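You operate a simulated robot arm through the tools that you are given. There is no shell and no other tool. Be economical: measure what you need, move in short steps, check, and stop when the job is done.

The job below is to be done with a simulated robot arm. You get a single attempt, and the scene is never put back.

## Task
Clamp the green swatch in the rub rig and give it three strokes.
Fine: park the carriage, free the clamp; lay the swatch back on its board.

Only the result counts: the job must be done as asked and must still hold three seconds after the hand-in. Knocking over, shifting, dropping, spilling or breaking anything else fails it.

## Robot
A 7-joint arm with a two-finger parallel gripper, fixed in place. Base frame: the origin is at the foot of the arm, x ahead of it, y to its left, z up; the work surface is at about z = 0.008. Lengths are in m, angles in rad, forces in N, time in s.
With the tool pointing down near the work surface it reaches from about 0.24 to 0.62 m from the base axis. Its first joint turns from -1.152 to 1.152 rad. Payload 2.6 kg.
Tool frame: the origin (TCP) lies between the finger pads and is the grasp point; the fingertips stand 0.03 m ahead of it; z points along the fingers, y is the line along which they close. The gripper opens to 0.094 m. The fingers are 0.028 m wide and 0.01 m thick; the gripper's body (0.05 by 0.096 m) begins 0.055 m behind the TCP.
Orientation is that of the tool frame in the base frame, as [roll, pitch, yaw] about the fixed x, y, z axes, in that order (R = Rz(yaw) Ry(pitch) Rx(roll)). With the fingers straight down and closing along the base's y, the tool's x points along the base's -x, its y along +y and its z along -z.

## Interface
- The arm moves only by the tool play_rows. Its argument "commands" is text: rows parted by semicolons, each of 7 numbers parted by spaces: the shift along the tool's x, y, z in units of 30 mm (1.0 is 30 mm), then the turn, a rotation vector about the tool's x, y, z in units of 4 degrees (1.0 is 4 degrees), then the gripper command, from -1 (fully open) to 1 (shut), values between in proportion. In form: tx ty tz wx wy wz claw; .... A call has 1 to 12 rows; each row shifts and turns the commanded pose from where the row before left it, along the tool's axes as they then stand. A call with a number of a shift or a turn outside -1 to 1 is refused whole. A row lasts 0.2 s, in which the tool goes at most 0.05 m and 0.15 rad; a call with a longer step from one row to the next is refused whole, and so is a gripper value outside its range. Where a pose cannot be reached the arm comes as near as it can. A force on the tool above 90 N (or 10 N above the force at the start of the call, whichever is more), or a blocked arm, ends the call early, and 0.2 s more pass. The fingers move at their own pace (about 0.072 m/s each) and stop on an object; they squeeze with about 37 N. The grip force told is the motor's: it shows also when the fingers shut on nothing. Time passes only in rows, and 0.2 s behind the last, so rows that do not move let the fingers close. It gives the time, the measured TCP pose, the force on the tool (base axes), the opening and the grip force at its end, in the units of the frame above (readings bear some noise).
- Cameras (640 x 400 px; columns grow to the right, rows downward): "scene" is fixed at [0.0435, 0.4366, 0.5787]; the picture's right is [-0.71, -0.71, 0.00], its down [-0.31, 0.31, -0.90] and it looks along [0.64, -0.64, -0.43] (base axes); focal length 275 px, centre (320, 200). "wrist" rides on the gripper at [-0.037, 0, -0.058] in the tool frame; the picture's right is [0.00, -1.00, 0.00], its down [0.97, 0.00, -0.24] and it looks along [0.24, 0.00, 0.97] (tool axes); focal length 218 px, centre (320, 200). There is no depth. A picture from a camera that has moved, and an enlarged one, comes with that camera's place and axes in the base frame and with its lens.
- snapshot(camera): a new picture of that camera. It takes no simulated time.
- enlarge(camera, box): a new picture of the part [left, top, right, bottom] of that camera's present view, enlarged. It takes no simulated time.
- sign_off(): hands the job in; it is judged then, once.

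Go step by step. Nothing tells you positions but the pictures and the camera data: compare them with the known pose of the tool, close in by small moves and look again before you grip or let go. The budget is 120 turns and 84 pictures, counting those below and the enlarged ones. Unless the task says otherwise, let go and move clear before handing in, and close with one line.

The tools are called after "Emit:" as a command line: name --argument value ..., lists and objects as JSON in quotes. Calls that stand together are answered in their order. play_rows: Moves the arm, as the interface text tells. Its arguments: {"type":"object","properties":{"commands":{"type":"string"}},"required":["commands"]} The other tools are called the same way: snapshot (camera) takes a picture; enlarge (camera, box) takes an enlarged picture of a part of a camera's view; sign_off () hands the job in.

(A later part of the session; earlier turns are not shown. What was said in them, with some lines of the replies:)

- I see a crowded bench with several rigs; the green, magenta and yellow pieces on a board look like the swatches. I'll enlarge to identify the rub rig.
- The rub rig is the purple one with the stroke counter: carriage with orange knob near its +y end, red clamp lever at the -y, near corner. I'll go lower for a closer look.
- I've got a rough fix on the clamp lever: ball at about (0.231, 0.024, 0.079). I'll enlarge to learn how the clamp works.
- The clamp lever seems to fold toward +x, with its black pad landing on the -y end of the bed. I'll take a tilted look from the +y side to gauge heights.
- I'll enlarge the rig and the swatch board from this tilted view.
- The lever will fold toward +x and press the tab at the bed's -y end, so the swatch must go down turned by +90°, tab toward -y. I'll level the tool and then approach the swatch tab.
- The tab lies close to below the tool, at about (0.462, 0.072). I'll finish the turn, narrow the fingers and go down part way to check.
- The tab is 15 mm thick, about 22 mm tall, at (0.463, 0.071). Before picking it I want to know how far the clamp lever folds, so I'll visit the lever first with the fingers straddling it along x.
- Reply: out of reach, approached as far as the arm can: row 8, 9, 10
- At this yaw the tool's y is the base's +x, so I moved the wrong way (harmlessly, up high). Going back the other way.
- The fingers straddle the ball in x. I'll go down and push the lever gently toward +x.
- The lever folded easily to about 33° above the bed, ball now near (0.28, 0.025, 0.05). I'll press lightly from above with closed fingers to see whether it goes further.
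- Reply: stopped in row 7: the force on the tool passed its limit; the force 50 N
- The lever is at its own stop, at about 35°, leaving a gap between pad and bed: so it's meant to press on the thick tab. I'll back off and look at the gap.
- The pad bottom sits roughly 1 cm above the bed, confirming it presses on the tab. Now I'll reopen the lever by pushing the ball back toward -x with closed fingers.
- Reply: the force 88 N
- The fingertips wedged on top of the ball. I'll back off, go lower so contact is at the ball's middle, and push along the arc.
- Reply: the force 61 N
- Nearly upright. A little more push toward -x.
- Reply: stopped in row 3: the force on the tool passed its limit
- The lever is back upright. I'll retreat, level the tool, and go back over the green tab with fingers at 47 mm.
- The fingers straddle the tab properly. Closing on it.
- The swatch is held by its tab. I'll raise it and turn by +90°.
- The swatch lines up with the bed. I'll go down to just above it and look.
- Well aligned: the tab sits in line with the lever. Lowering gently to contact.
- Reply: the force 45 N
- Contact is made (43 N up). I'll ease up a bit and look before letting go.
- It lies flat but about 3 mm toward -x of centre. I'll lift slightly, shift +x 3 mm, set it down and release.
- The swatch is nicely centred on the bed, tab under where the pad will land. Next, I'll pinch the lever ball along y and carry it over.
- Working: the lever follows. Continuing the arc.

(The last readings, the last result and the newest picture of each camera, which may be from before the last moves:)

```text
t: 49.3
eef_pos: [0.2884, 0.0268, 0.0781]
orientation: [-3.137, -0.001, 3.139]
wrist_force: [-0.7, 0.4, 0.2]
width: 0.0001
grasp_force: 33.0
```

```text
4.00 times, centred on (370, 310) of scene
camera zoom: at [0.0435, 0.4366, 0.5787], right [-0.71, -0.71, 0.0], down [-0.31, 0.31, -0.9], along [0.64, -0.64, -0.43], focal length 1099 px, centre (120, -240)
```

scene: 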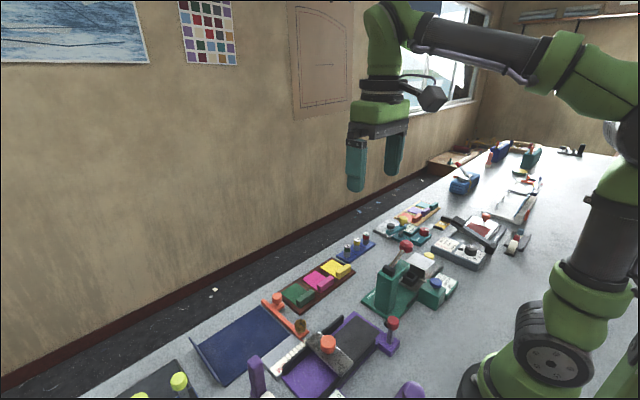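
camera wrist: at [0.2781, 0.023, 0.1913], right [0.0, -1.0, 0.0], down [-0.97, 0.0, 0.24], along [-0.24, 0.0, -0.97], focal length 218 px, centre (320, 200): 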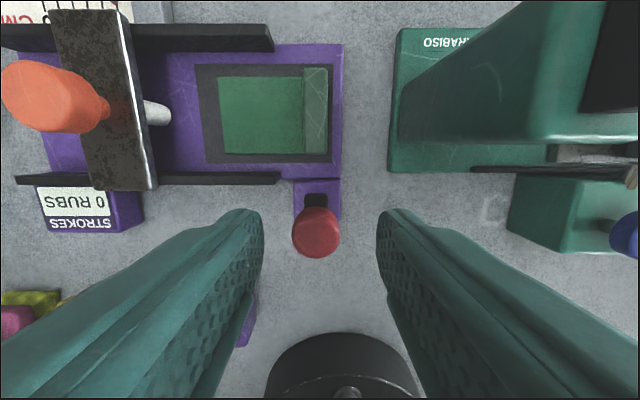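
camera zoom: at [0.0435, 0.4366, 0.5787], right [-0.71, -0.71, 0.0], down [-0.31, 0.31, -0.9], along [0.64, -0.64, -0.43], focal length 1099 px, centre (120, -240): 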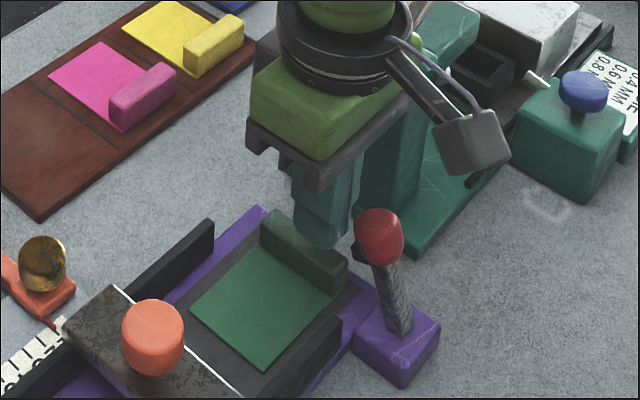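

The pinch slipped off the ball; the lever is left at about 75°. I'll re-grip centred on the ball and a bit lower.

Emit:
play_rows --commands "0 0 -1 0 0 0 1;0 0 -0.7 0 0 0 0;0.6 0 0 0 0 0 0;0.6 0 0 0 0 0 0;0 0 0 0 0 0 0"

Emit:
enlarge --camera "wrist" --box '[220, 120, 420, 280]'

```text
t: 50.5
eef_pos: [0.2502, 0.0274, 0.1287]
orientation: [-3.139, -0.004, -3.14]
wrist_force: [0.1, 0.7, -0.3]
width: 0.0468
grasp_force: 0.1
```

```text
2.50 times, centred on (320, 200) of wrist
camera zoom: at [0.2886, 0.0274, 0.1858], right [0.0, -1.0, 0.0], down [-0.97, 0.0, 0.24], along [-0.24, 0.0, -0.97], focal length 546 px, centre (320, 200)
```

zoom: 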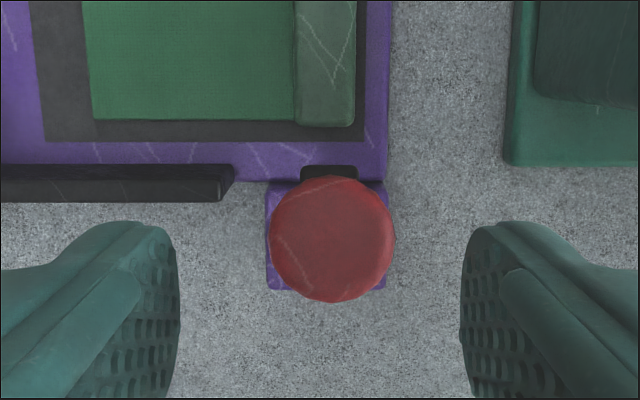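

Emit:
play_rows --commands "-0.05 -0.08 0.7 0 0 0 0;0 0 0.65 0 0 0 0;0 0 0 0 0 0 1;0 0 0 0 0 0 1;0 0 0 0 0 0 1;-0.17 0 0.07 0 0 0 1;-0.17 0 0.08 0 0 0 1;-0.16 0 0.1 0 0 0 1"

Emit:
enlarge --camera "scene" --box '[310, 260, 430, 360]'

```text
t: 52.3
eef_pos: [0.2657, 0.0255, 0.0796]
orientation: [-3.141, -0.013, 3.141]
wrist_force: [-22.3, 23.0, 6.1]
width: 0.0251
grasp_force: 45.0
```

```text
4.00 times, centred on (370, 310) of scene
camera zoom: at [0.0435, 0.4366, 0.5787], right [-0.71, -0.71, 0.0], down [-0.31, 0.31, -0.9], along [0.64, -0.64, -0.43], focal length 1099 px, centre (120, -240)
```

zoom: 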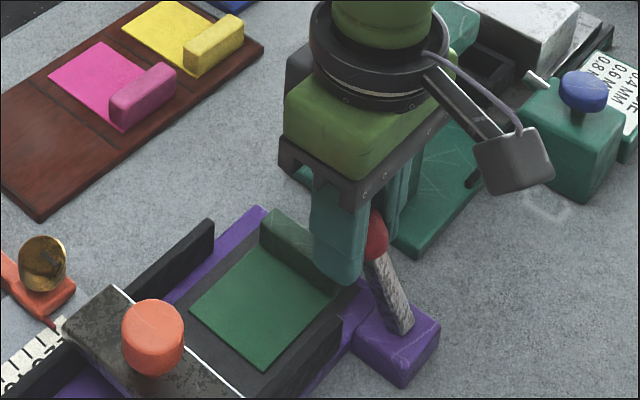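

Emit:
play_rows --commands "-0.12 0 0.1 0 0 0 1;-0.12 0 0.1 0 0 0 1"

Emit:
enlarge --camera "scene" --box '[310, 260, 430, 360]'

```text
t: 52.9
eef_pos: [0.2754, 0.0248, 0.0746]
orientation: [3.141, -0.009, 3.14]
wrist_force: [-17.6, 24.3, 12.7]
width: 0.0253
grasp_force: 44.5
```

```text
4.00 times, centred on (370, 310) of scene
camera zoom: at [0.0435, 0.4366, 0.5787], right [-0.71, -0.71, 0.0], down [-0.31, 0.31, -0.9], along [0.64, -0.64, -0.43], focal length 1099 px, centre (120, -240)
```

zoom: 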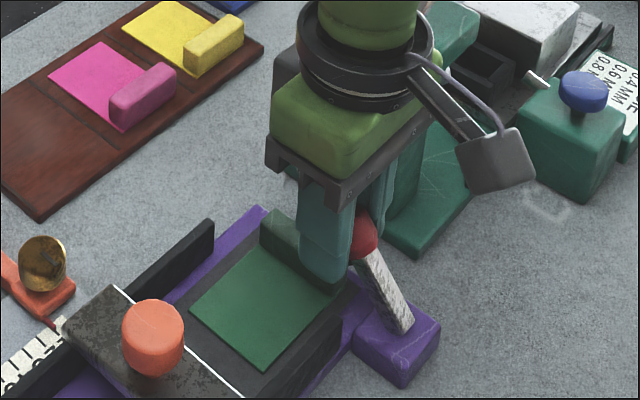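

Emit:
play_rows --commands "-0.12 0 0.12 0 0 0 1;-0.1 0 0.13 0 0 0 1;0 0 0.1 0 0 0 1"

Emit:
enlarge --camera "scene" --box '[310, 260, 430, 360]'

```text
t: 53.8
eef_pos: [0.2805, 0.0244, 0.067]
orientation: [-3.14, -0.003, 3.133]
wrist_force: [-11.3, 0.0, 21.0]
width: 0.0258
grasp_force: 44.8
stopped in row 3: the force on the tool passed its limit (the readings are from after the stop); the commanded pose is now the measured one
```

```text
4.00 times, centred on (370, 310) of scene
camera zoom: at [0.0435, 0.4366, 0.5787], right [-0.71, -0.71, 0.0], down [-0.31, 0.31, -0.9], along [0.64, -0.64, -0.43], focal length 1099 px, centre (120, -240)
```

zoom: 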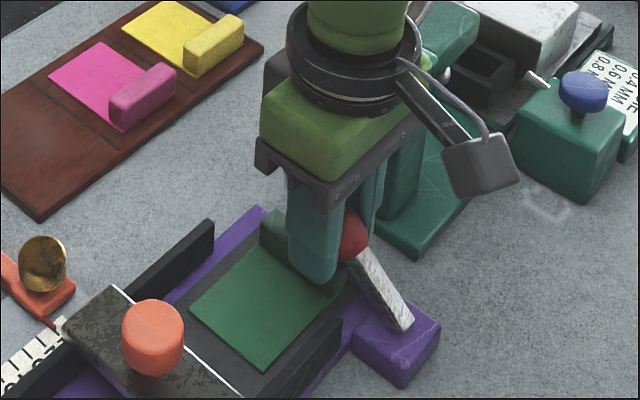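

Resistance has come up; the pad is probably on the tab. I'll let go and back up to look.

Emit:
play_rows --commands "0 0 0 0 0 0 0.2;0 0 0 0 0 0 0;0 0 -0.5 0 0 0 0;0 0 -1 0 0 0 0;0 0 -1 0 0 0 0;0 0 -0.7 0 0 0 0;-1 0 0 0 0 0 0;-1 0 0 0 0 0 0"

Emit:
enlarge --camera "scene" --box '[310, 280, 410, 360]'

Emit:
snapshot --camera "wrist"

```text
t: 55.6
eef_pos: [0.3422, 0.0268, 0.1624]
orientation: [-3.14, -0.004, 3.134]
wrist_force: [0.1, 0.3, 0.0]
width: 0.0469
grasp_force: 0.0
```

```text
5.00 times, centred on (360, 320) of scene
camera zoom: at [0.0435, 0.4366, 0.5787], right [-0.71, -0.71, 0.0], down [-0.31, 0.31, -0.9], along [0.64, -0.64, -0.43], focal length 1373 px, centre (120, -400)
```

zoom: 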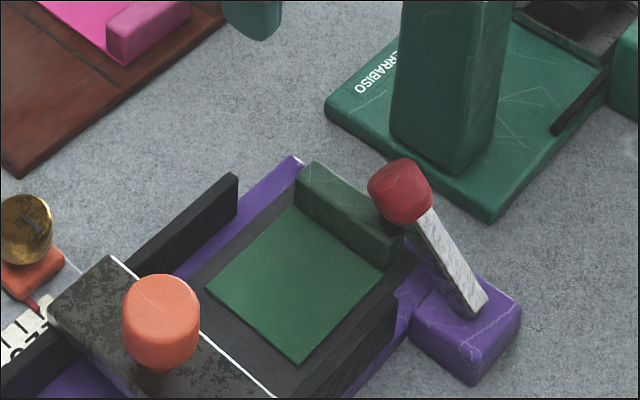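

```text
36 pictures are left
camera wrist: at [0.3791, 0.026, 0.2192], right [-0.01, -1.0, 0.0], down [-0.97, 0.01, 0.24], along [-0.24, 0.0, -0.97], focal length 218 px, centre (320, 200)
```

wrist: 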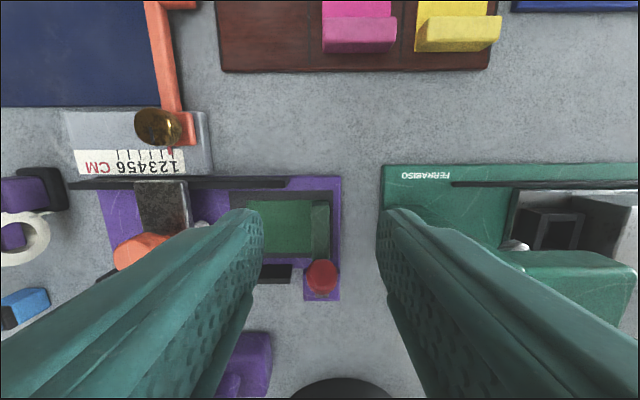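

Emit:
enlarge --camera "scene" --box '[370, 305, 400, 330]'

Emit:
enlarge --camera "wrist" --box '[280, 190, 370, 310]'

```text
16.00 times, centred on (385, 318) of scene
camera zoom: at [0.0435, 0.4366, 0.5787], right [-0.71, -0.71, 0.0], down [-0.31, 0.31, -0.9], along [0.64, -0.64, -0.43], focal length 4395 px, centre (-720, -1680)
```

zoom: 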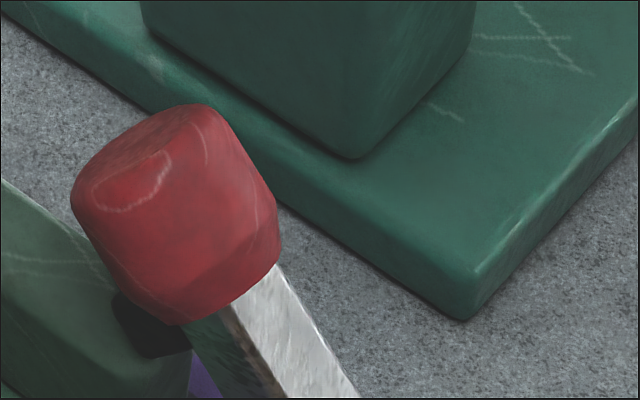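

```text
3.33 times, centred on (325, 250) of wrist
camera zoom: at [0.3791, 0.026, 0.2192], right [-0.01, -1.0, 0.0], down [-0.97, 0.01, 0.24], along [-0.24, 0.0, -0.97], focal length 728 px, centre (303, 33)
```

zoom: 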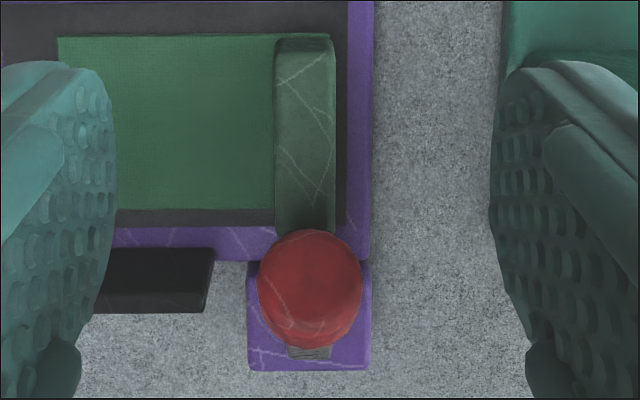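

The lever rests at about 48° with its pad on the tab's top edge (empty stop is about 35°), so it is gripping the tab. I'll press the ball down once more from above to seat it.

Emit:
play_rows --commands "1 -0.05 0 0 0 0 1;1 0 0 0 0 0 1;0.3 0 0 0 0 0 1;0 0 1 0 0 0 1;0 0 0.7 0 0 0 1;0 0 0.15 0 0 0 1;0 0 0.1 0 0 0 1;0 0 0.1 0 0 0 1"

Emit:
enlarge --camera "scene" --box '[310, 280, 410, 360]'

```text
t: 57.5
eef_pos: [0.2735, 0.0229, 0.1042]
orientation: [-3.141, 0.004, 3.13]
wrist_force: [-13.8, -2.8, 28.3]
width: 0.0
grasp_force: 32.8
stopped in row 8: the force on the tool passed its limit (the readings are from after the stop); the commanded pose is now the measured one
```

```text
5.00 times, centred on (360, 320) of scene
camera zoom: at [0.0434, 0.4366, 0.5787], right [-0.71, -0.71, 0.0], down [-0.31, 0.31, -0.9], along [0.64, -0.64, -0.43], focal length 1373 px, centre (120, -400)
```

zoom: 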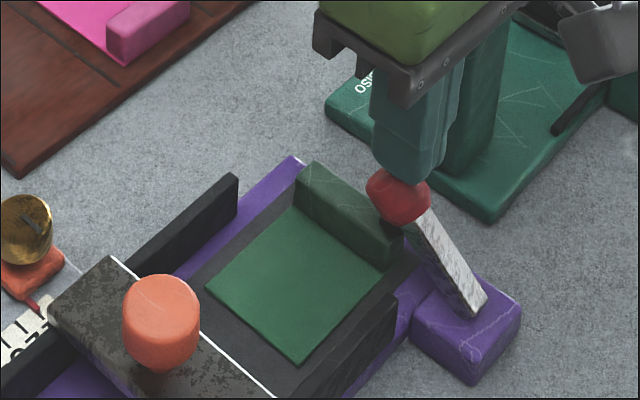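

It's firm and the swatch hasn't moved. Now to the carriage knob, near (0.30, 0.156, 0.075).

Emit:
play_rows --commands "0 0 -1 0 0 0 1;0 0 -0.7 0 0 0 0;-0.45 1 0 0 0 0 -0.3;-0.45 1 0 0 0 0 -0.3;0 1 0 0 0 0 -0.3;0 1 0 0 0 0 -0.3;0 0.43 0 0 0 0 -0.3;0 0 0 0 0 0.15 -0.3"

Emit:
snapshot --camera "wrist"

```text
t: 59.3
eef_pos: [0.3021, 0.1547, 0.1558]
orientation: [-3.137, 0.004, 3.121]
wrist_force: [-0.1, -0.7, 0.0]
width: 0.061
grasp_force: 0.1
```

```text
32 pictures are left
camera wrist: at [0.3392, 0.1541, 0.2127], right [-0.02, -1.0, 0.0], down [-0.97, 0.02, 0.24], along [-0.24, 0.0, -0.97], focal length 218 px, centre (320, 200)
```

wrist: 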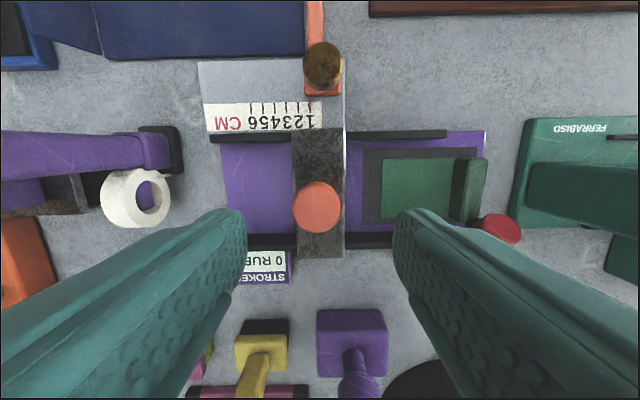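

Emit:
play_rows --commands "0 0.05 1 0 0 -0.3 -0.3;0 0 0.9 0 0 0 -0.3;0 0 0.3 0 0 0 -0.3;0 0 0 0 0 0 1;0 0 0 0 0 0 1;0 0 0 0 0 0 1"

Emit:
enlarge --camera "scene" --box '[270, 280, 410, 390]'

```text
t: 60.7
eef_pos: [0.3015, 0.1556, 0.0873]
orientation: [-3.14, 0.003, -3.141]
wrist_force: [1.2, -0.1, -3.4]
width: 0.0312
grasp_force: 44.9
```

```text
3.64 times, centred on (340, 335) of scene
camera zoom: at [0.0435, 0.4366, 0.5787], right [-0.71, -0.71, 0.0], down [-0.31, 0.31, -0.9], along [0.64, -0.64, -0.43], focal length 999 px, centre (247, -291)
```

zoom: 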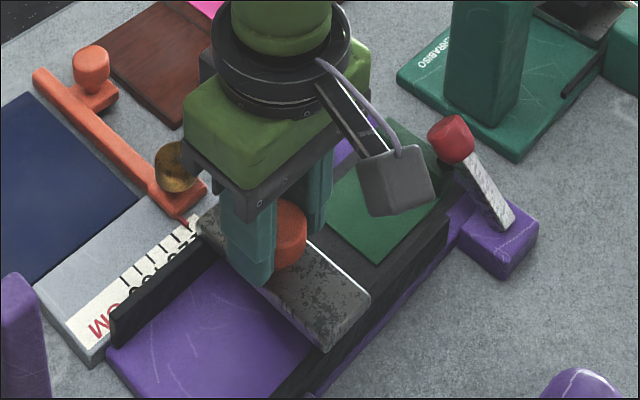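

Knob gripped. First slide toward -y over the swatch, gently.

Emit:
play_rows --commands "0 -0.4 0 0 0 0 1;0 -0.4 0 0 0 0 1;0 -0.4 0 0 0 0 1;0 -0.4 0 0 0 0 1"

Emit:
enlarge --camera "scene" --box '[270, 280, 410, 390]'

```text
t: 61.7
eef_pos: [0.3018, 0.1095, 0.091]
orientation: [-3.14, 0.002, 3.14]
wrist_force: [14.5, -0.2, -37.4]
width: 0.031
grasp_force: 45.2
```

```text
3.64 times, centred on (340, 335) of scene
camera zoom: at [0.0436, 0.4367, 0.5786], right [-0.71, -0.71, 0.0], down [-0.31, 0.31, -0.9], along [0.64, -0.64, -0.43], focal length 999 px, centre (247, -291)
```

zoom: 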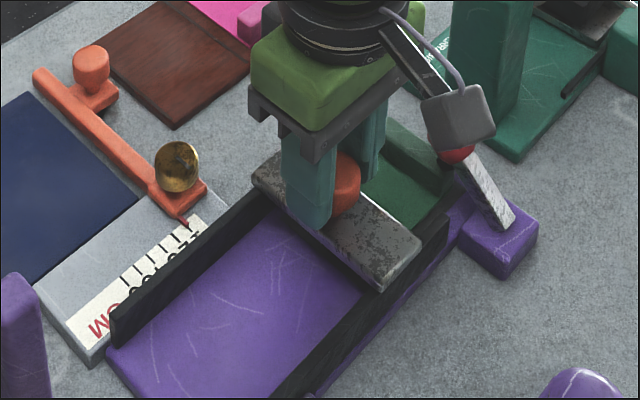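

Emit:
play_rows --commands "0 -0.3 0.08 0 0 0 1;0 -0.3 0 0 0 0 1;0 -0.2 0 0 0 0 1"

Emit:
enlarge --camera "scene" --box '[270, 280, 410, 390]'

```text
t: 62.5
eef_pos: [0.3027, 0.0843, 0.0864]
orientation: [-3.141, 0.006, -3.141]
wrist_force: [-14.1, 1.1, 38.1]
width: 0.0313
grasp_force: 45.2
```

```text
3.64 times, centred on (340, 335) of scene
camera zoom: at [0.0433, 0.4366, 0.5788], right [-0.71, -0.71, 0.0], down [-0.31, 0.31, -0.9], along [0.64, -0.64, -0.43], focal length 999 px, centre (247, -291)
```

zoom: 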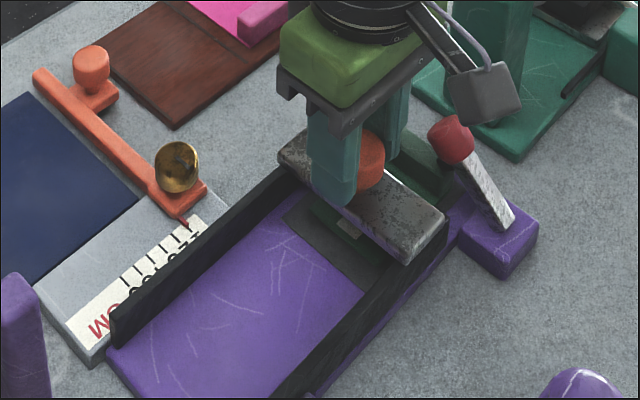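

Emit:
play_rows --commands "0 -0.2 -0.04 0 0 0 1;0 -0.2 0 0 0 0 1;0 0 0 0 0 0 1"

Emit:
snapshot --camera "wrist"

Emit:
enlarge --camera "scene" --box '[290, 290, 410, 390]'

```text
t: 63.3
eef_pos: [0.3019, 0.082, 0.0867]
orientation: [3.131, 0.003, -3.127]
wrist_force: [18.8, 65.4, -33.9]
width: 0.0314
grasp_force: 44.7
```

```text
28 pictures are left
camera wrist: at [0.3386, 0.0808, 0.1446], right [0.01, -1.0, -0.01], down [-0.97, -0.02, 0.23], along [-0.23, 0.01, -0.97], focal length 218 px, centre (320, 200)
```

wrist: 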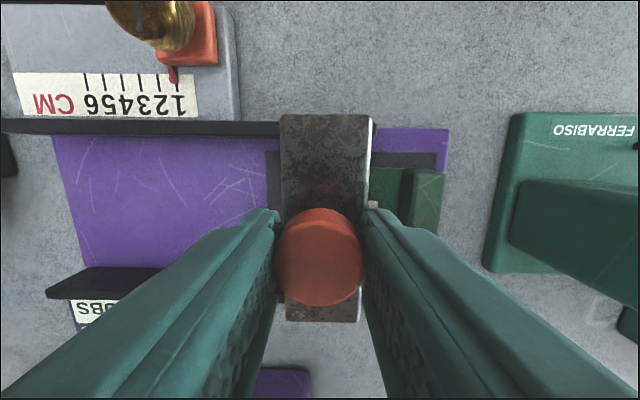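

```text
4.00 times, centred on (350, 340) of scene
camera zoom: at [0.0436, 0.4367, 0.5787], right [-0.71, -0.71, 0.0], down [-0.31, 0.31, -0.9], along [0.64, -0.64, -0.43], focal length 1099 px, centre (200, -360)
```

zoom: 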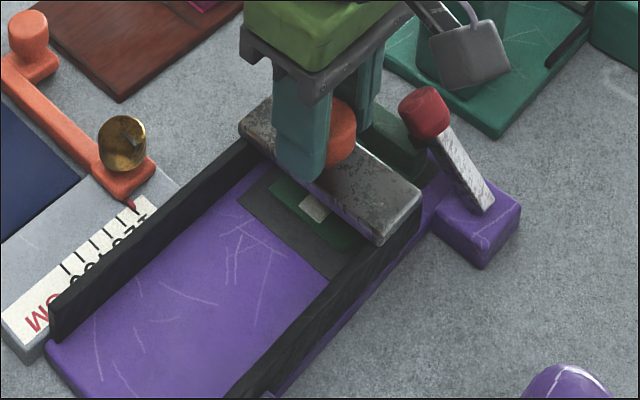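

That was the end stop at y ≈ 0.082. Now bring the carriage back to +y and read the counter.

Emit:
play_rows --commands "0 0.35 0.02 0 0 0 1;0 0.4 0 0 0 0 1;0 0.4 0 0 0 0 1;0 0.4 0 0 0 0 1;0 0.4 0 0 0 0 1;0 0.4 0 0 0 0 1;0 0.4 0 0 0 0 1"

Emit:
enlarge --camera "scene" --box '[290, 300, 410, 400]'

Emit:
enlarge --camera "wrist" --box '[200, 180, 440, 330]'

```text
t: 64.9
eef_pos: [0.3009, 0.1543, 0.0867]
orientation: [-3.137, -0.001, -3.139]
wrist_force: [-9.1, -1.1, -5.3]
width: 0.0314
grasp_force: 45.1
```

```text
4.00 times, centred on (350, 350) of scene
camera zoom: at [0.0435, 0.4366, 0.5787], right [-0.71, -0.71, 0.0], down [-0.31, 0.31, -0.9], along [0.64, -0.64, -0.43], focal length 1099 px, centre (200, -400)
```

zoom: 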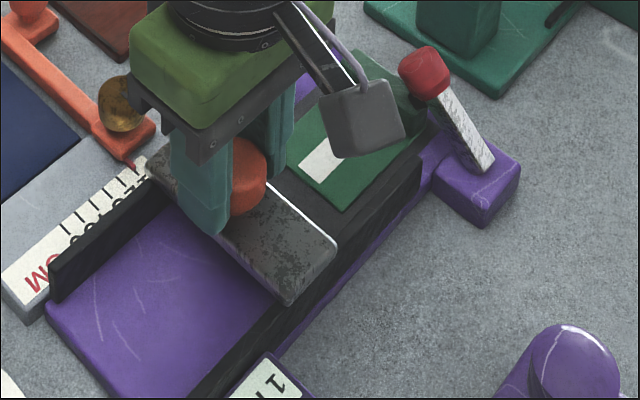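

```text
2.67 times, centred on (320, 255) of wrist
camera zoom: at [0.3393, 0.1551, 0.1436], right [0.0, -1.0, 0.0], down [-0.97, 0.0, 0.24], along [-0.24, 0.0, -0.97], focal length 582 px, centre (320, 53)
```

zoom: 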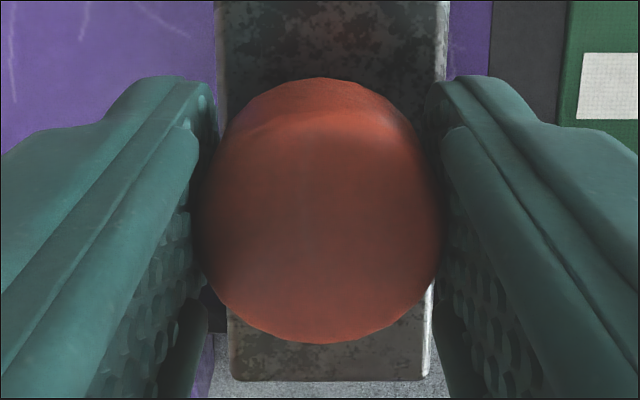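

The counter reads 1 and a rub streak shows on the swatch. Second stroke.

Emit:
play_rows --commands "0 -0.4 0 0 0 0 1;0 -0.4 0 0 0 0 1;0 -0.4 0 0 0 0 1;0 -0.4 0 0 0 0 1;0 -0.4 0 0 0 0 1;0 -0.45 0 0 0 0 1;0 0.45 0 0 0 0 1;0 0.4 0 0 0 0 1;0 0.4 0 0 0 0 1;0 0.4 0 0 0 0 1;0 0.4 0 0 0 0 1;0 0.4 0 0 0 0 1"

Emit:
enlarge --camera "scene" --box '[290, 300, 410, 400]'

```text
t: 67.5
eef_pos: [0.3023, 0.1549, 0.0864]
orientation: [-3.141, 0.002, 3.141]
wrist_force: [-23.8, -1.5, 13.1]
width: 0.0311
grasp_force: 44.4
```

```text
4.00 times, centred on (350, 350) of scene
camera zoom: at [0.0434, 0.4366, 0.5787], right [-0.71, -0.71, 0.0], down [-0.31, 0.31, -0.9], along [0.64, -0.64, -0.43], focal length 1099 px, centre (200, -400)
```

zoom: 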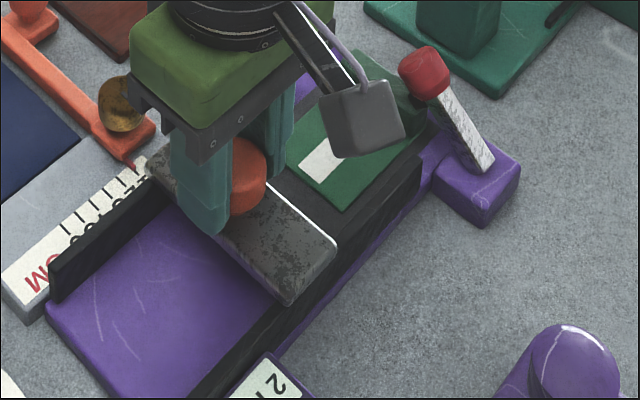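

The counter reads 2. Third stroke, same motion.

Emit:
play_rows --commands "0 -0.4 0 0 0 0 1;0 -0.4 0 0 0 0 1;0 -0.4 0 0 0 0 1;0 -0.4 0 0 0 0 1;0 -0.4 0 0 0 0 1;0 -0.45 0 0 0 0 1;0 0.45 0 0 0 0 1;0 0.4 0 0 0 0 1;0 0.4 0 0 0 0 1;0 0.4 0 0 0 0 1;0 0.4 0 0 0 0 1;0 0.4 0 0 0 0 1"

Emit:
enlarge --camera "scene" --box '[290, 300, 410, 400]'

```text
t: 70.1
eef_pos: [0.3028, 0.1555, 0.0884]
orientation: [-3.139, 0.006, -3.141]
wrist_force: [-0.1, -1.5, -15.6]
width: 0.031
grasp_force: 44.9
```

```text
4.00 times, centred on (350, 350) of scene
camera zoom: at [0.0435, 0.4367, 0.5787], right [-0.71, -0.71, 0.0], down [-0.31, 0.31, -0.9], along [0.64, -0.64, -0.43], focal length 1099 px, centre (200, -400)
```

zoom: 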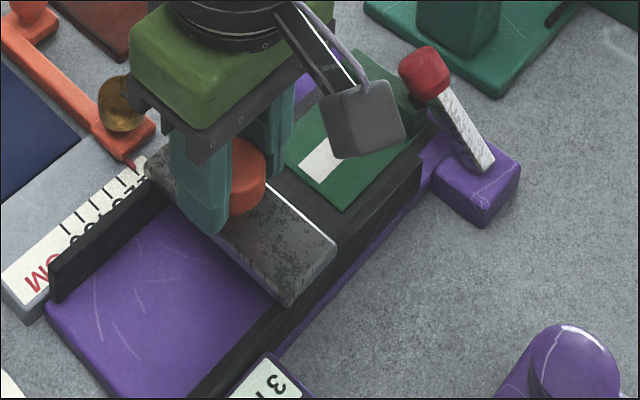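

The counter reads 3. Now park: I'll ease the carriage toward +y to see whether it's already at its end.

Emit:
play_rows --commands "0 0.2 0 0 0 0 1;0 0.2 0 0 0 0 1;0 0 0 0 0 0 1"

```text
t: 70.9
eef_pos: [0.3031, 0.1584, 0.0869]
orientation: [-3.126, -0.004, 3.126]
wrist_force: [-15.3, -64.4, 38.7]
width: 0.0315
grasp_force: 45.0
```

It's at the end stop (y ≈ 0.158): parked. I'll relax, release the knob and rise.

Emit:
play_rows --commands "0 -0.25 0 0 0 0 1;0 0 0 0 0 0 0.1;0 0 0 0 0 0 -0.3;0 0 0 0 0 0 -0.3;0 0 -1 0 0 0 -0.3;0 0 -1 0 0 0 0;0 -1 0 0 0 0 0;0 -1 0 0 0 0 0"

Emit:
snapshot --camera "wrist"

```text
t: 72.7
eef_pos: [0.3007, 0.0983, 0.1477]
orientation: [-3.141, 0.004, -3.141]
wrist_force: [0.8, 0.5, -0.3]
width: 0.0471
grasp_force: 0.0
```

```text
22 pictures are left
camera wrist: at [0.3381, 0.0984, 0.205], right [0.0, -1.0, 0.0], down [-0.97, 0.0, 0.24], along [-0.24, 0.0, -0.97], focal length 218 px, centre (320, 200)
```

wrist: 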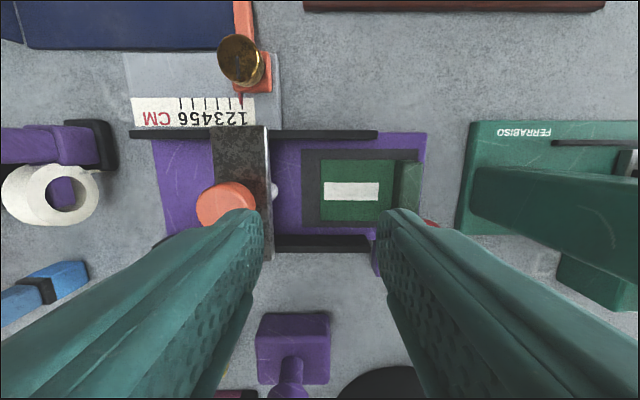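

The carriage is parked. Now the clamp: pinch the ball along y and carry it back up.

Emit:
play_rows --commands "0.4 -1 0 0 0 0 0;0.42 -1 0 0 0 0 0;0 -0.45 0 0 0 0 0;0 0 1 0 0 0 0;0 0 1 0 0 0 0;0 0 0.5 0 0 0 0;0 0 0 0 0 0 1;0 0 0 0 0 0 1;0 0 0 0 0 0 1"

Emit:
enlarge --camera "scene" --box '[320, 270, 420, 350]'

```text
t: 74.7
eef_pos: [0.277, 0.0244, 0.073]
orientation: [-3.141, 0.004, -3.141]
wrist_force: [0.7, 4.7, -9.4]
width: 0.0248
grasp_force: 44.9
```

```text
5.00 times, centred on (370, 310) of scene
camera zoom: at [0.0435, 0.4366, 0.5787], right [-0.71, -0.71, 0.0], down [-0.31, 0.31, -0.9], along [0.64, -0.64, -0.43], focal length 1373 px, centre (70, -350)
```

zoom: 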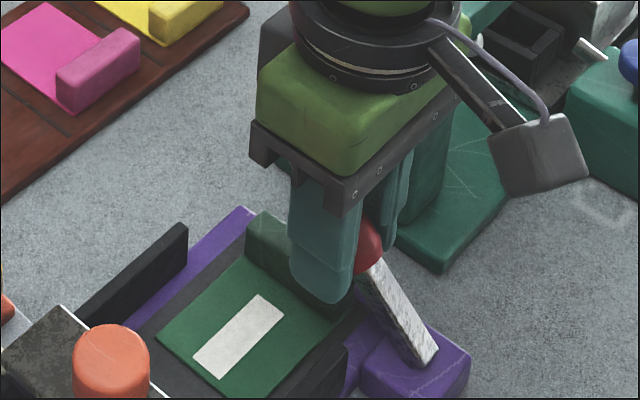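

Emit:
play_rows --commands "0.19 0 -0.15 0 0 0 1;0.21 0 -0.13 0 0 0 1;0.26 0 -0.11 0 0 0 1;0 0 0 0 0 0 1"

Emit:
enlarge --camera "scene" --box '[320, 270, 420, 350]'

```text
t: 75.7
eef_pos: [0.2617, 0.0253, 0.0865]
orientation: [-3.14, 0.017, -3.137]
wrist_force: [21.3, -10.7, 0.8]
width: 0.0251
grasp_force: 45.5
```

```text
5.00 times, centred on (370, 310) of scene
camera zoom: at [0.0435, 0.4366, 0.5787], right [-0.71, -0.71, 0.0], down [-0.31, 0.31, -0.9], along [0.64, -0.64, -0.43], focal length 1373 px, centre (70, -350)
```

zoom: 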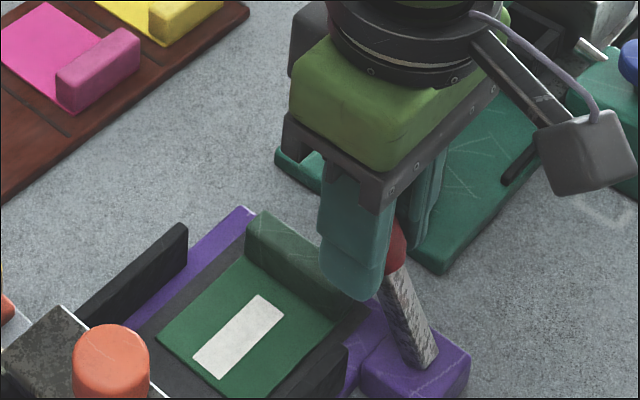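

The lever follows and the swatch stays. Completing the arc.

Emit:
play_rows --commands "0.27 0 -0.06 0 0 0 1;0.28 0 -0.04 0 0 0 1;0.25 0 0 0 0 0 1;0 0 0 0 0 0 1"

Emit:
enlarge --camera "scene" --box '[320, 270, 420, 350]'

```text
t: 76.7
eef_pos: [0.2406, 0.0252, 0.0901]
orientation: [-3.138, 0.026, -3.139]
wrist_force: [24.6, -35.9, 31.6]
width: 0.0251
grasp_force: 45.6
```

```text
5.00 times, centred on (370, 310) of scene
camera zoom: at [0.0434, 0.4366, 0.5787], right [-0.71, -0.71, 0.0], down [-0.31, 0.31, -0.9], along [0.64, -0.64, -0.43], focal length 1373 px, centre (70, -350)
```

zoom: 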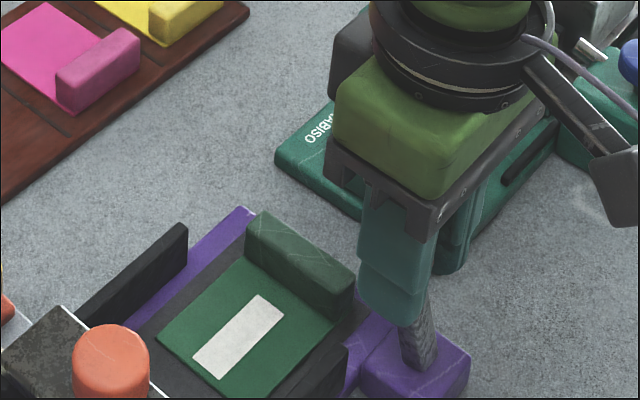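

Emit:
play_rows --commands "0.2 0 0 0 0 0 1;0.1 0 0 0 0 0 1;0 0 0 0 0 0 0.2;0 0 0 0 0 0 0;0 0 0 0 0 0 0;0 0 -1 0 0 0 0;0 0 -1 0 0 0 0;-1 0 -0.5 0 0 0 0;-1 0 0 0 0 0 0"

Emit:
enlarge --camera "scene" --box '[310, 290, 410, 370]'

```text
t: 78.7
eef_pos: [0.2856, 0.0244, 0.1631]
orientation: [3.141, 0.004, 3.141]
wrist_force: [0.3, -1.0, 0.5]
width: 0.0469
grasp_force: 0.1
```

```text
5.00 times, centred on (360, 330) of scene
camera zoom: at [0.0434, 0.4366, 0.5787], right [-0.71, -0.71, 0.0], down [-0.31, 0.31, -0.9], along [0.64, -0.64, -0.43], focal length 1373 px, centre (120, -450)
```

zoom: 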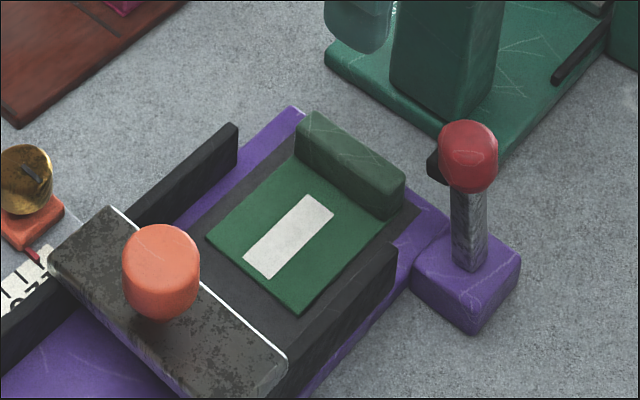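

The lever is a few degrees short of fully open. I'll nudge it home with closed fingers from the +x side.

Emit:
play_rows --commands "-0.2 0 0 0 0 0 1;0 0 0.8 0 0 0 1;0 0 0.8 0 0 0 1;0 0 0.75 0 0 0 1;0.3 0 0 0 0 0 1;0.25 0 0 0 0 0 1;0.15 0 0 0 0 0 1;0.15 0 0 0 0 0 1;0.1 0 0 0 0 0 1;0.1 0 0 0 0 0 1"

Emit:
enlarge --camera "scene" --box '[310, 290, 410, 370]'

```text
t: 80.9
eef_pos: [0.2624, 0.0256, 0.0926]
orientation: [-3.141, 0.014, -3.14]
wrist_force: [20.1, -2.0, -5.7]
width: 0.0001
grasp_force: 33.1
```

```text
5.00 times, centred on (360, 330) of scene
camera zoom: at [0.0435, 0.4366, 0.5787], right [-0.71, -0.71, 0.0], down [-0.31, 0.31, -0.9], along [0.64, -0.64, -0.43], focal length 1373 px, centre (120, -450)
```

zoom: 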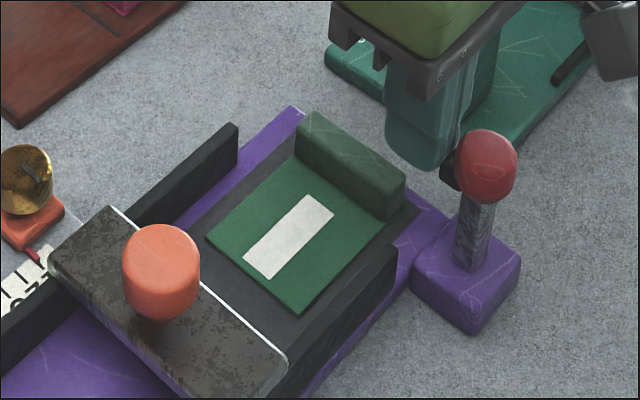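

Fully open now, as at the start. Back off and go over the tab to pick the swatch up.

Emit:
play_rows --commands "-0.5 0 0 0 0 0 1;0 0 -1 0 0 0 1;-0.8 0.02 -0.3 0 0 0 0.3;0 0 0 0 0 0 0.2;0 0 0 0 0 0 0.2"

Emit:
snapshot --camera "wrist"

```text
t: 82.1
eef_pos: [0.2993, 0.026, 0.1302]
orientation: [-3.141, 0.004, 3.141]
wrist_force: [0.2, 0.4, 0.0]
width: 0.0376
grasp_force: 0.0
```

```text
16 pictures are left
camera wrist: at [0.3362, 0.0257, 0.188], right [0.0, -1.0, 0.0], down [-0.97, 0.0, 0.24], along [-0.24, 0.0, -0.97], focal length 218 px, centre (320, 200)
```

wrist: 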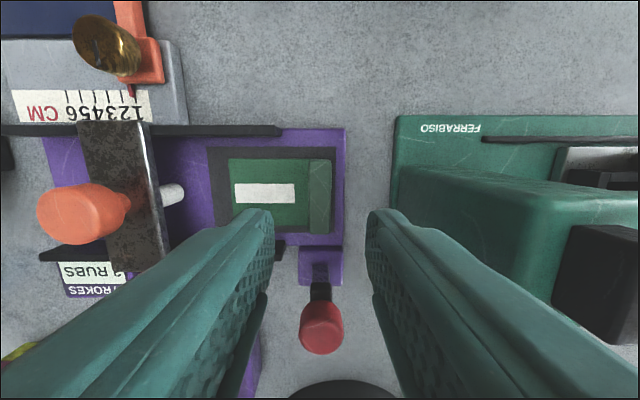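

Emit:
play_rows --commands "-0.13 0 1 0 0 0 0.2;0 0 1 0 0 0 0.2;0 0 0.5 0 0 0 0.2;0 0 0 0 0 0 1;0 0 0 0 0 0 1;0 0 0 0 0 0 1"

Emit:
play_rows --commands "0 0 -0.3 0 0 0 1;0 0 -1 0 0 0 1;0 0 -1 0 0 0 1;0 0 -1 0 0 0 1;0 0 -1 0 0 0 1;0 0 -0.3 0 0 0 1"

Emit:
snapshot --camera "wrist"

```text
t: 83.5
eef_pos: [0.302, 0.0256, 0.0577]
orientation: [-3.139, 0.004, -3.14]
wrist_force: [0.2, 0.5, -0.4]
width: 0.016
grasp_force: 36.6
```

```text
t: 84.9
eef_pos: [0.3011, 0.029, 0.1933]
orientation: [-3.139, 0.004, 3.142]
wrist_force: [0.1, -0.1, -0.7]
width: 0.0159
grasp_force: 36.5
```

```text
15 pictures are left
camera wrist: at [0.3397, 0.028, 0.2503], right [0.0, -1.0, 0.0], down [-0.97, 0.0, 0.24], along [-0.24, 0.0, -0.97], focal length 218 px, centre (320, 200)
```

wrist: 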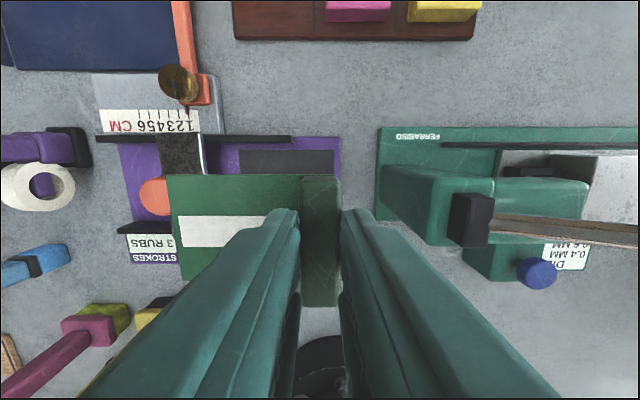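

Swatch lifted; the counter reads "3 RUBS". Moving back over the board and turning -90°.

Emit:
play_rows --commands "-1 0.28 0 0 0 0 1;-1 0.28 0 0 0 0 1;-1 0.28 0 0 0 0 1;-1 0.28 0 0 0 0 1;-1 0.28 0 0 0 0 1;-0.37 0 0 0 0 1 1;0 0 0 0 0 1 1;0 0 0 0 0 1 1;0 0 0 0 0 1 1;0 0 0 0 0 1 1;0 0 0 0 0 1 1;0 0 0 0 0 1 1"

Emit:
play_rows --commands "0 0 0 0 0 1 1;0 0 0 0 0 1 1;0 0 0 0 0 1 1;0 0 0 0 0 1 1;0 0 0 0 0 1 1;0 0 0 0 0 1 1;0 0 0 0 0 1 1;0 0 0 0 0 1 1;0 0 0 0 0 1 1;0 0 0 0 0 1 1;0 0 0 0 0 1 1;0 0 0 0 0 1 1"

Emit:
play_rows --commands "0 0 0 0 0 1 1;0 0 0 0 0 1 1;0 0 0 0 0 1 1;0 0 0 0 0 0.5 1;0 0 0.5 0 0 0 1;0 0 0 0 0 0 1"

Emit:
snapshot --camera "wrist"

```text
t: 87.5
eef_pos: [0.4639, 0.0691, 0.1954]
orientation: [-3.141, 0.003, 2.654]
wrist_force: [0.2, -0.5, -0.8]
width: 0.0157
grasp_force: 37.1
```

```text
t: 90.1
eef_pos: [0.4644, 0.0678, 0.1941]
orientation: [3.138, 0.002, 1.813]
wrist_force: [-0.6, -0.3, 0.3]
width: 0.0157
grasp_force: 36.6
```

```text
t: 91.5
eef_pos: [0.4643, 0.0686, 0.1783]
orientation: [3.138, 0.001, 1.571]
wrist_force: [-0.2, 0.4, 0.0]
width: 0.0157
grasp_force: 37.0
```

```text
14 pictures are left
camera wrist: at [0.4641, 0.0316, 0.2356], right [-1.0, 0.0, 0.0], down [0.0, 0.97, 0.24], along [0.0, 0.24, -0.97], focal length 218 px, centre (320, 200)
```

wrist: 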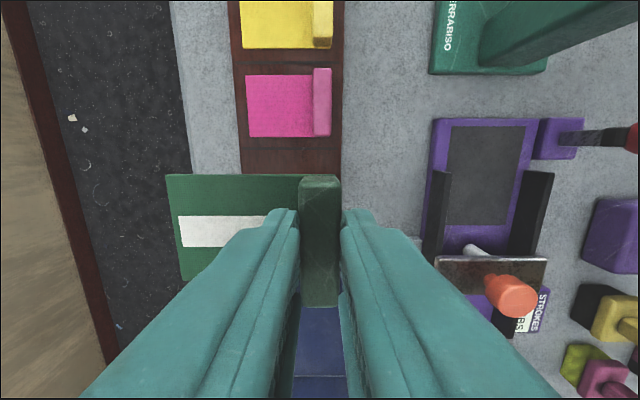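

Emit:
play_rows --commands "0.05 -0.04 1 0 0 0 1;0 0 1 0 0 0 1;0 0 1 0 0 0 1;0 0 0.5 0 0 0 1;0 0 0 0 0 0 1"

Emit:
snapshot --camera "wrist"

Emit:
enlarge --camera "scene" --box '[260, 230, 360, 310]'

```text
t: 92.7
eef_pos: [0.4631, 0.072, 0.0746]
orientation: [3.137, 0.001, 1.571]
wrist_force: [0.2, -0.4, -0.4]
width: 0.016
grasp_force: 36.6
```

```text
13 pictures are left
camera wrist: at [0.4619, 0.034, 0.1316], right [-1.0, 0.0, 0.0], down [0.0, 0.97, 0.24], along [0.0, 0.24, -0.97], focal length 218 px, centre (320, 200)
```

wrist: 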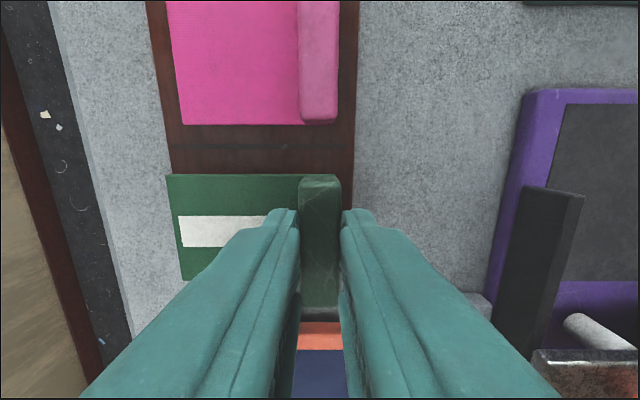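

```text
5.00 times, centred on (310, 270) of scene
camera zoom: at [0.0435, 0.4366, 0.5787], right [-0.71, -0.71, 0.0], down [-0.31, 0.31, -0.9], along [0.64, -0.64, -0.43], focal length 1373 px, centre (370, -150)
```

zoom: 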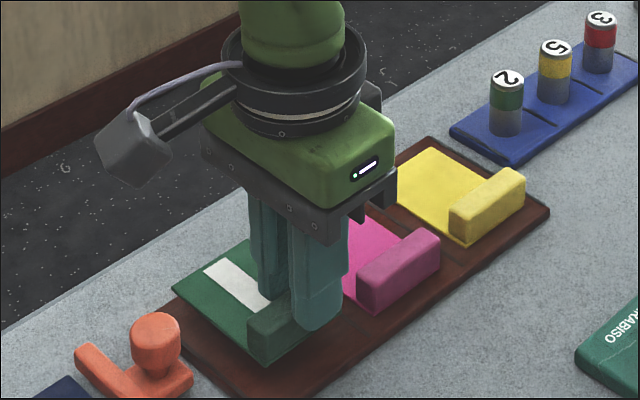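

Lined up with the board's slot. Lowering gently.

Emit:
play_rows --commands "-0.03 0 0.3 0 0 0 1;0 0 0.15 0 0 0 1;0 0 0.1 0 0 0 1;0 0 0 0 0 0 1"

```text
t: 93.7
eef_pos: [0.4628, 0.0707, 0.0589]
orientation: [3.137, 0.003, 1.571]
wrist_force: [0.0, 0.2, -0.2]
width: 0.0159
grasp_force: 37.1
```

Emit:
play_rows --commands "0 0 0.05 0 0 0 1;0 0 0.04 0 0 0 1;0 0 0 0 0 0 1"

```text
t: 94.5
eef_pos: [0.4621, 0.0696, 0.0556]
orientation: [3.137, 0.002, 1.572]
wrist_force: [-0.3, -0.7, 0.2]
width: 0.0158
grasp_force: 37.2
```

No contact yet; a little lower.

Emit:
play_rows --commands "0 0 0.03 0 0 0 1;0 0 0.03 0 0 0 1;0 0 0 0 0 0 1"

```text
t: 95.3
eef_pos: [0.4634, 0.0698, 0.0544]
orientation: [3.136, 0.003, 1.571]
wrist_force: [-0.2, 0.1, 1.5]
width: 0.0157
grasp_force: 37.4
```

Emit:
play_rows --commands "0 0 0.03 0 0 0 1;0 0 0 0 0 0 1"

Emit:
enlarge --camera "scene" --box '[270, 255, 350, 315]'

```text
t: 95.9
eef_pos: [0.4641, 0.0689, 0.0526]
orientation: [3.137, 0.0, 1.571]
wrist_force: [-5.5, -1.1, 20.6]
width: 0.0159
grasp_force: 37.6
```

```text
6.67 times, centred on (310, 285) of scene
camera zoom: at [0.0434, 0.4366, 0.5787], right [-0.71, -0.71, 0.0], down [-0.31, 0.31, -0.9], along [0.64, -0.64, -0.43], focal length 1831 px, centre (387, -367)
```

zoom: 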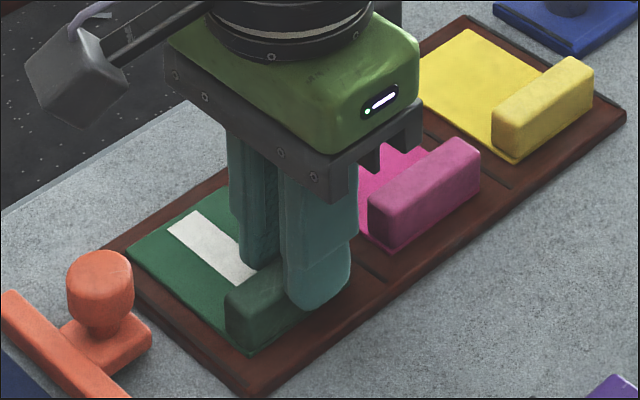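

Contact made and it sits flat in its place. Releasing and rising.

Emit:
play_rows --commands "0 0 -0.02 0 0 0 0.7;0 0 0 0 0 0 0.4;0 0 0 0 0 0 0.3;0 0 -0.5 0 0 0 0.3;0 0 -1 0 0 0 0;0 0 -1 0 0 0 0;0 0 -1 0 0 0 0;0 0 -1 0 0 0 0"

Emit:
snapshot --camera "wrist"

Emit:
snapshot --camera "scene"

```text
t: 97.7
eef_pos: [0.4633, 0.0689, 0.1844]
orientation: [3.138, 0.0, 1.572]
wrist_force: [0.6, -0.2, 0.2]
width: 0.0469
grasp_force: 0.1
```

```text
10 pictures are left
camera wrist: at [0.4635, 0.0321, 0.2418], right [-1.0, 0.0, 0.0], down [0.0, 0.97, 0.24], along [0.0, 0.24, -0.97], focal length 218 px, centre (320, 200)
```

wrist: 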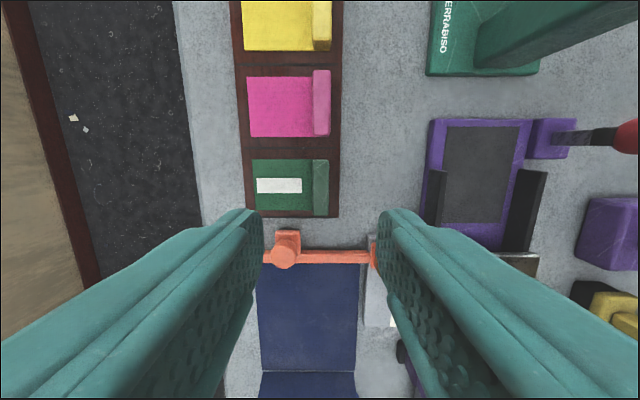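

```text
9 pictures are left
```

scene: 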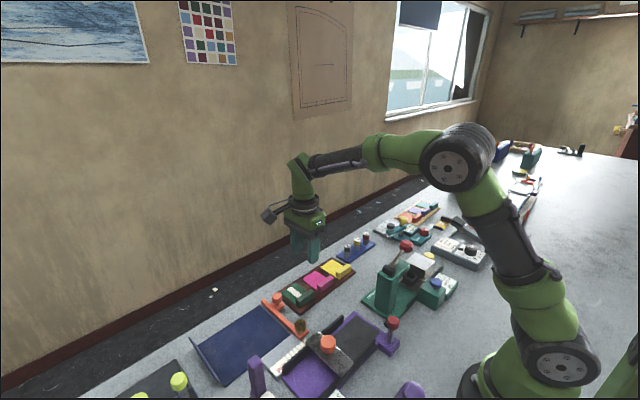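

The green swatch is back square in its place, the lever is upright and free, and the carriage is parked with the counter at 3. Nothing else has moved and the arm is clear, so I'm handing in.

Emit:
sign_off

```text
The job is handed in.
```

I clamped the green swatch in the rub rig and gave it three strokes (the counter reads 3); then I parked the carriage, freed the clamp and laid the swatch back on its board.
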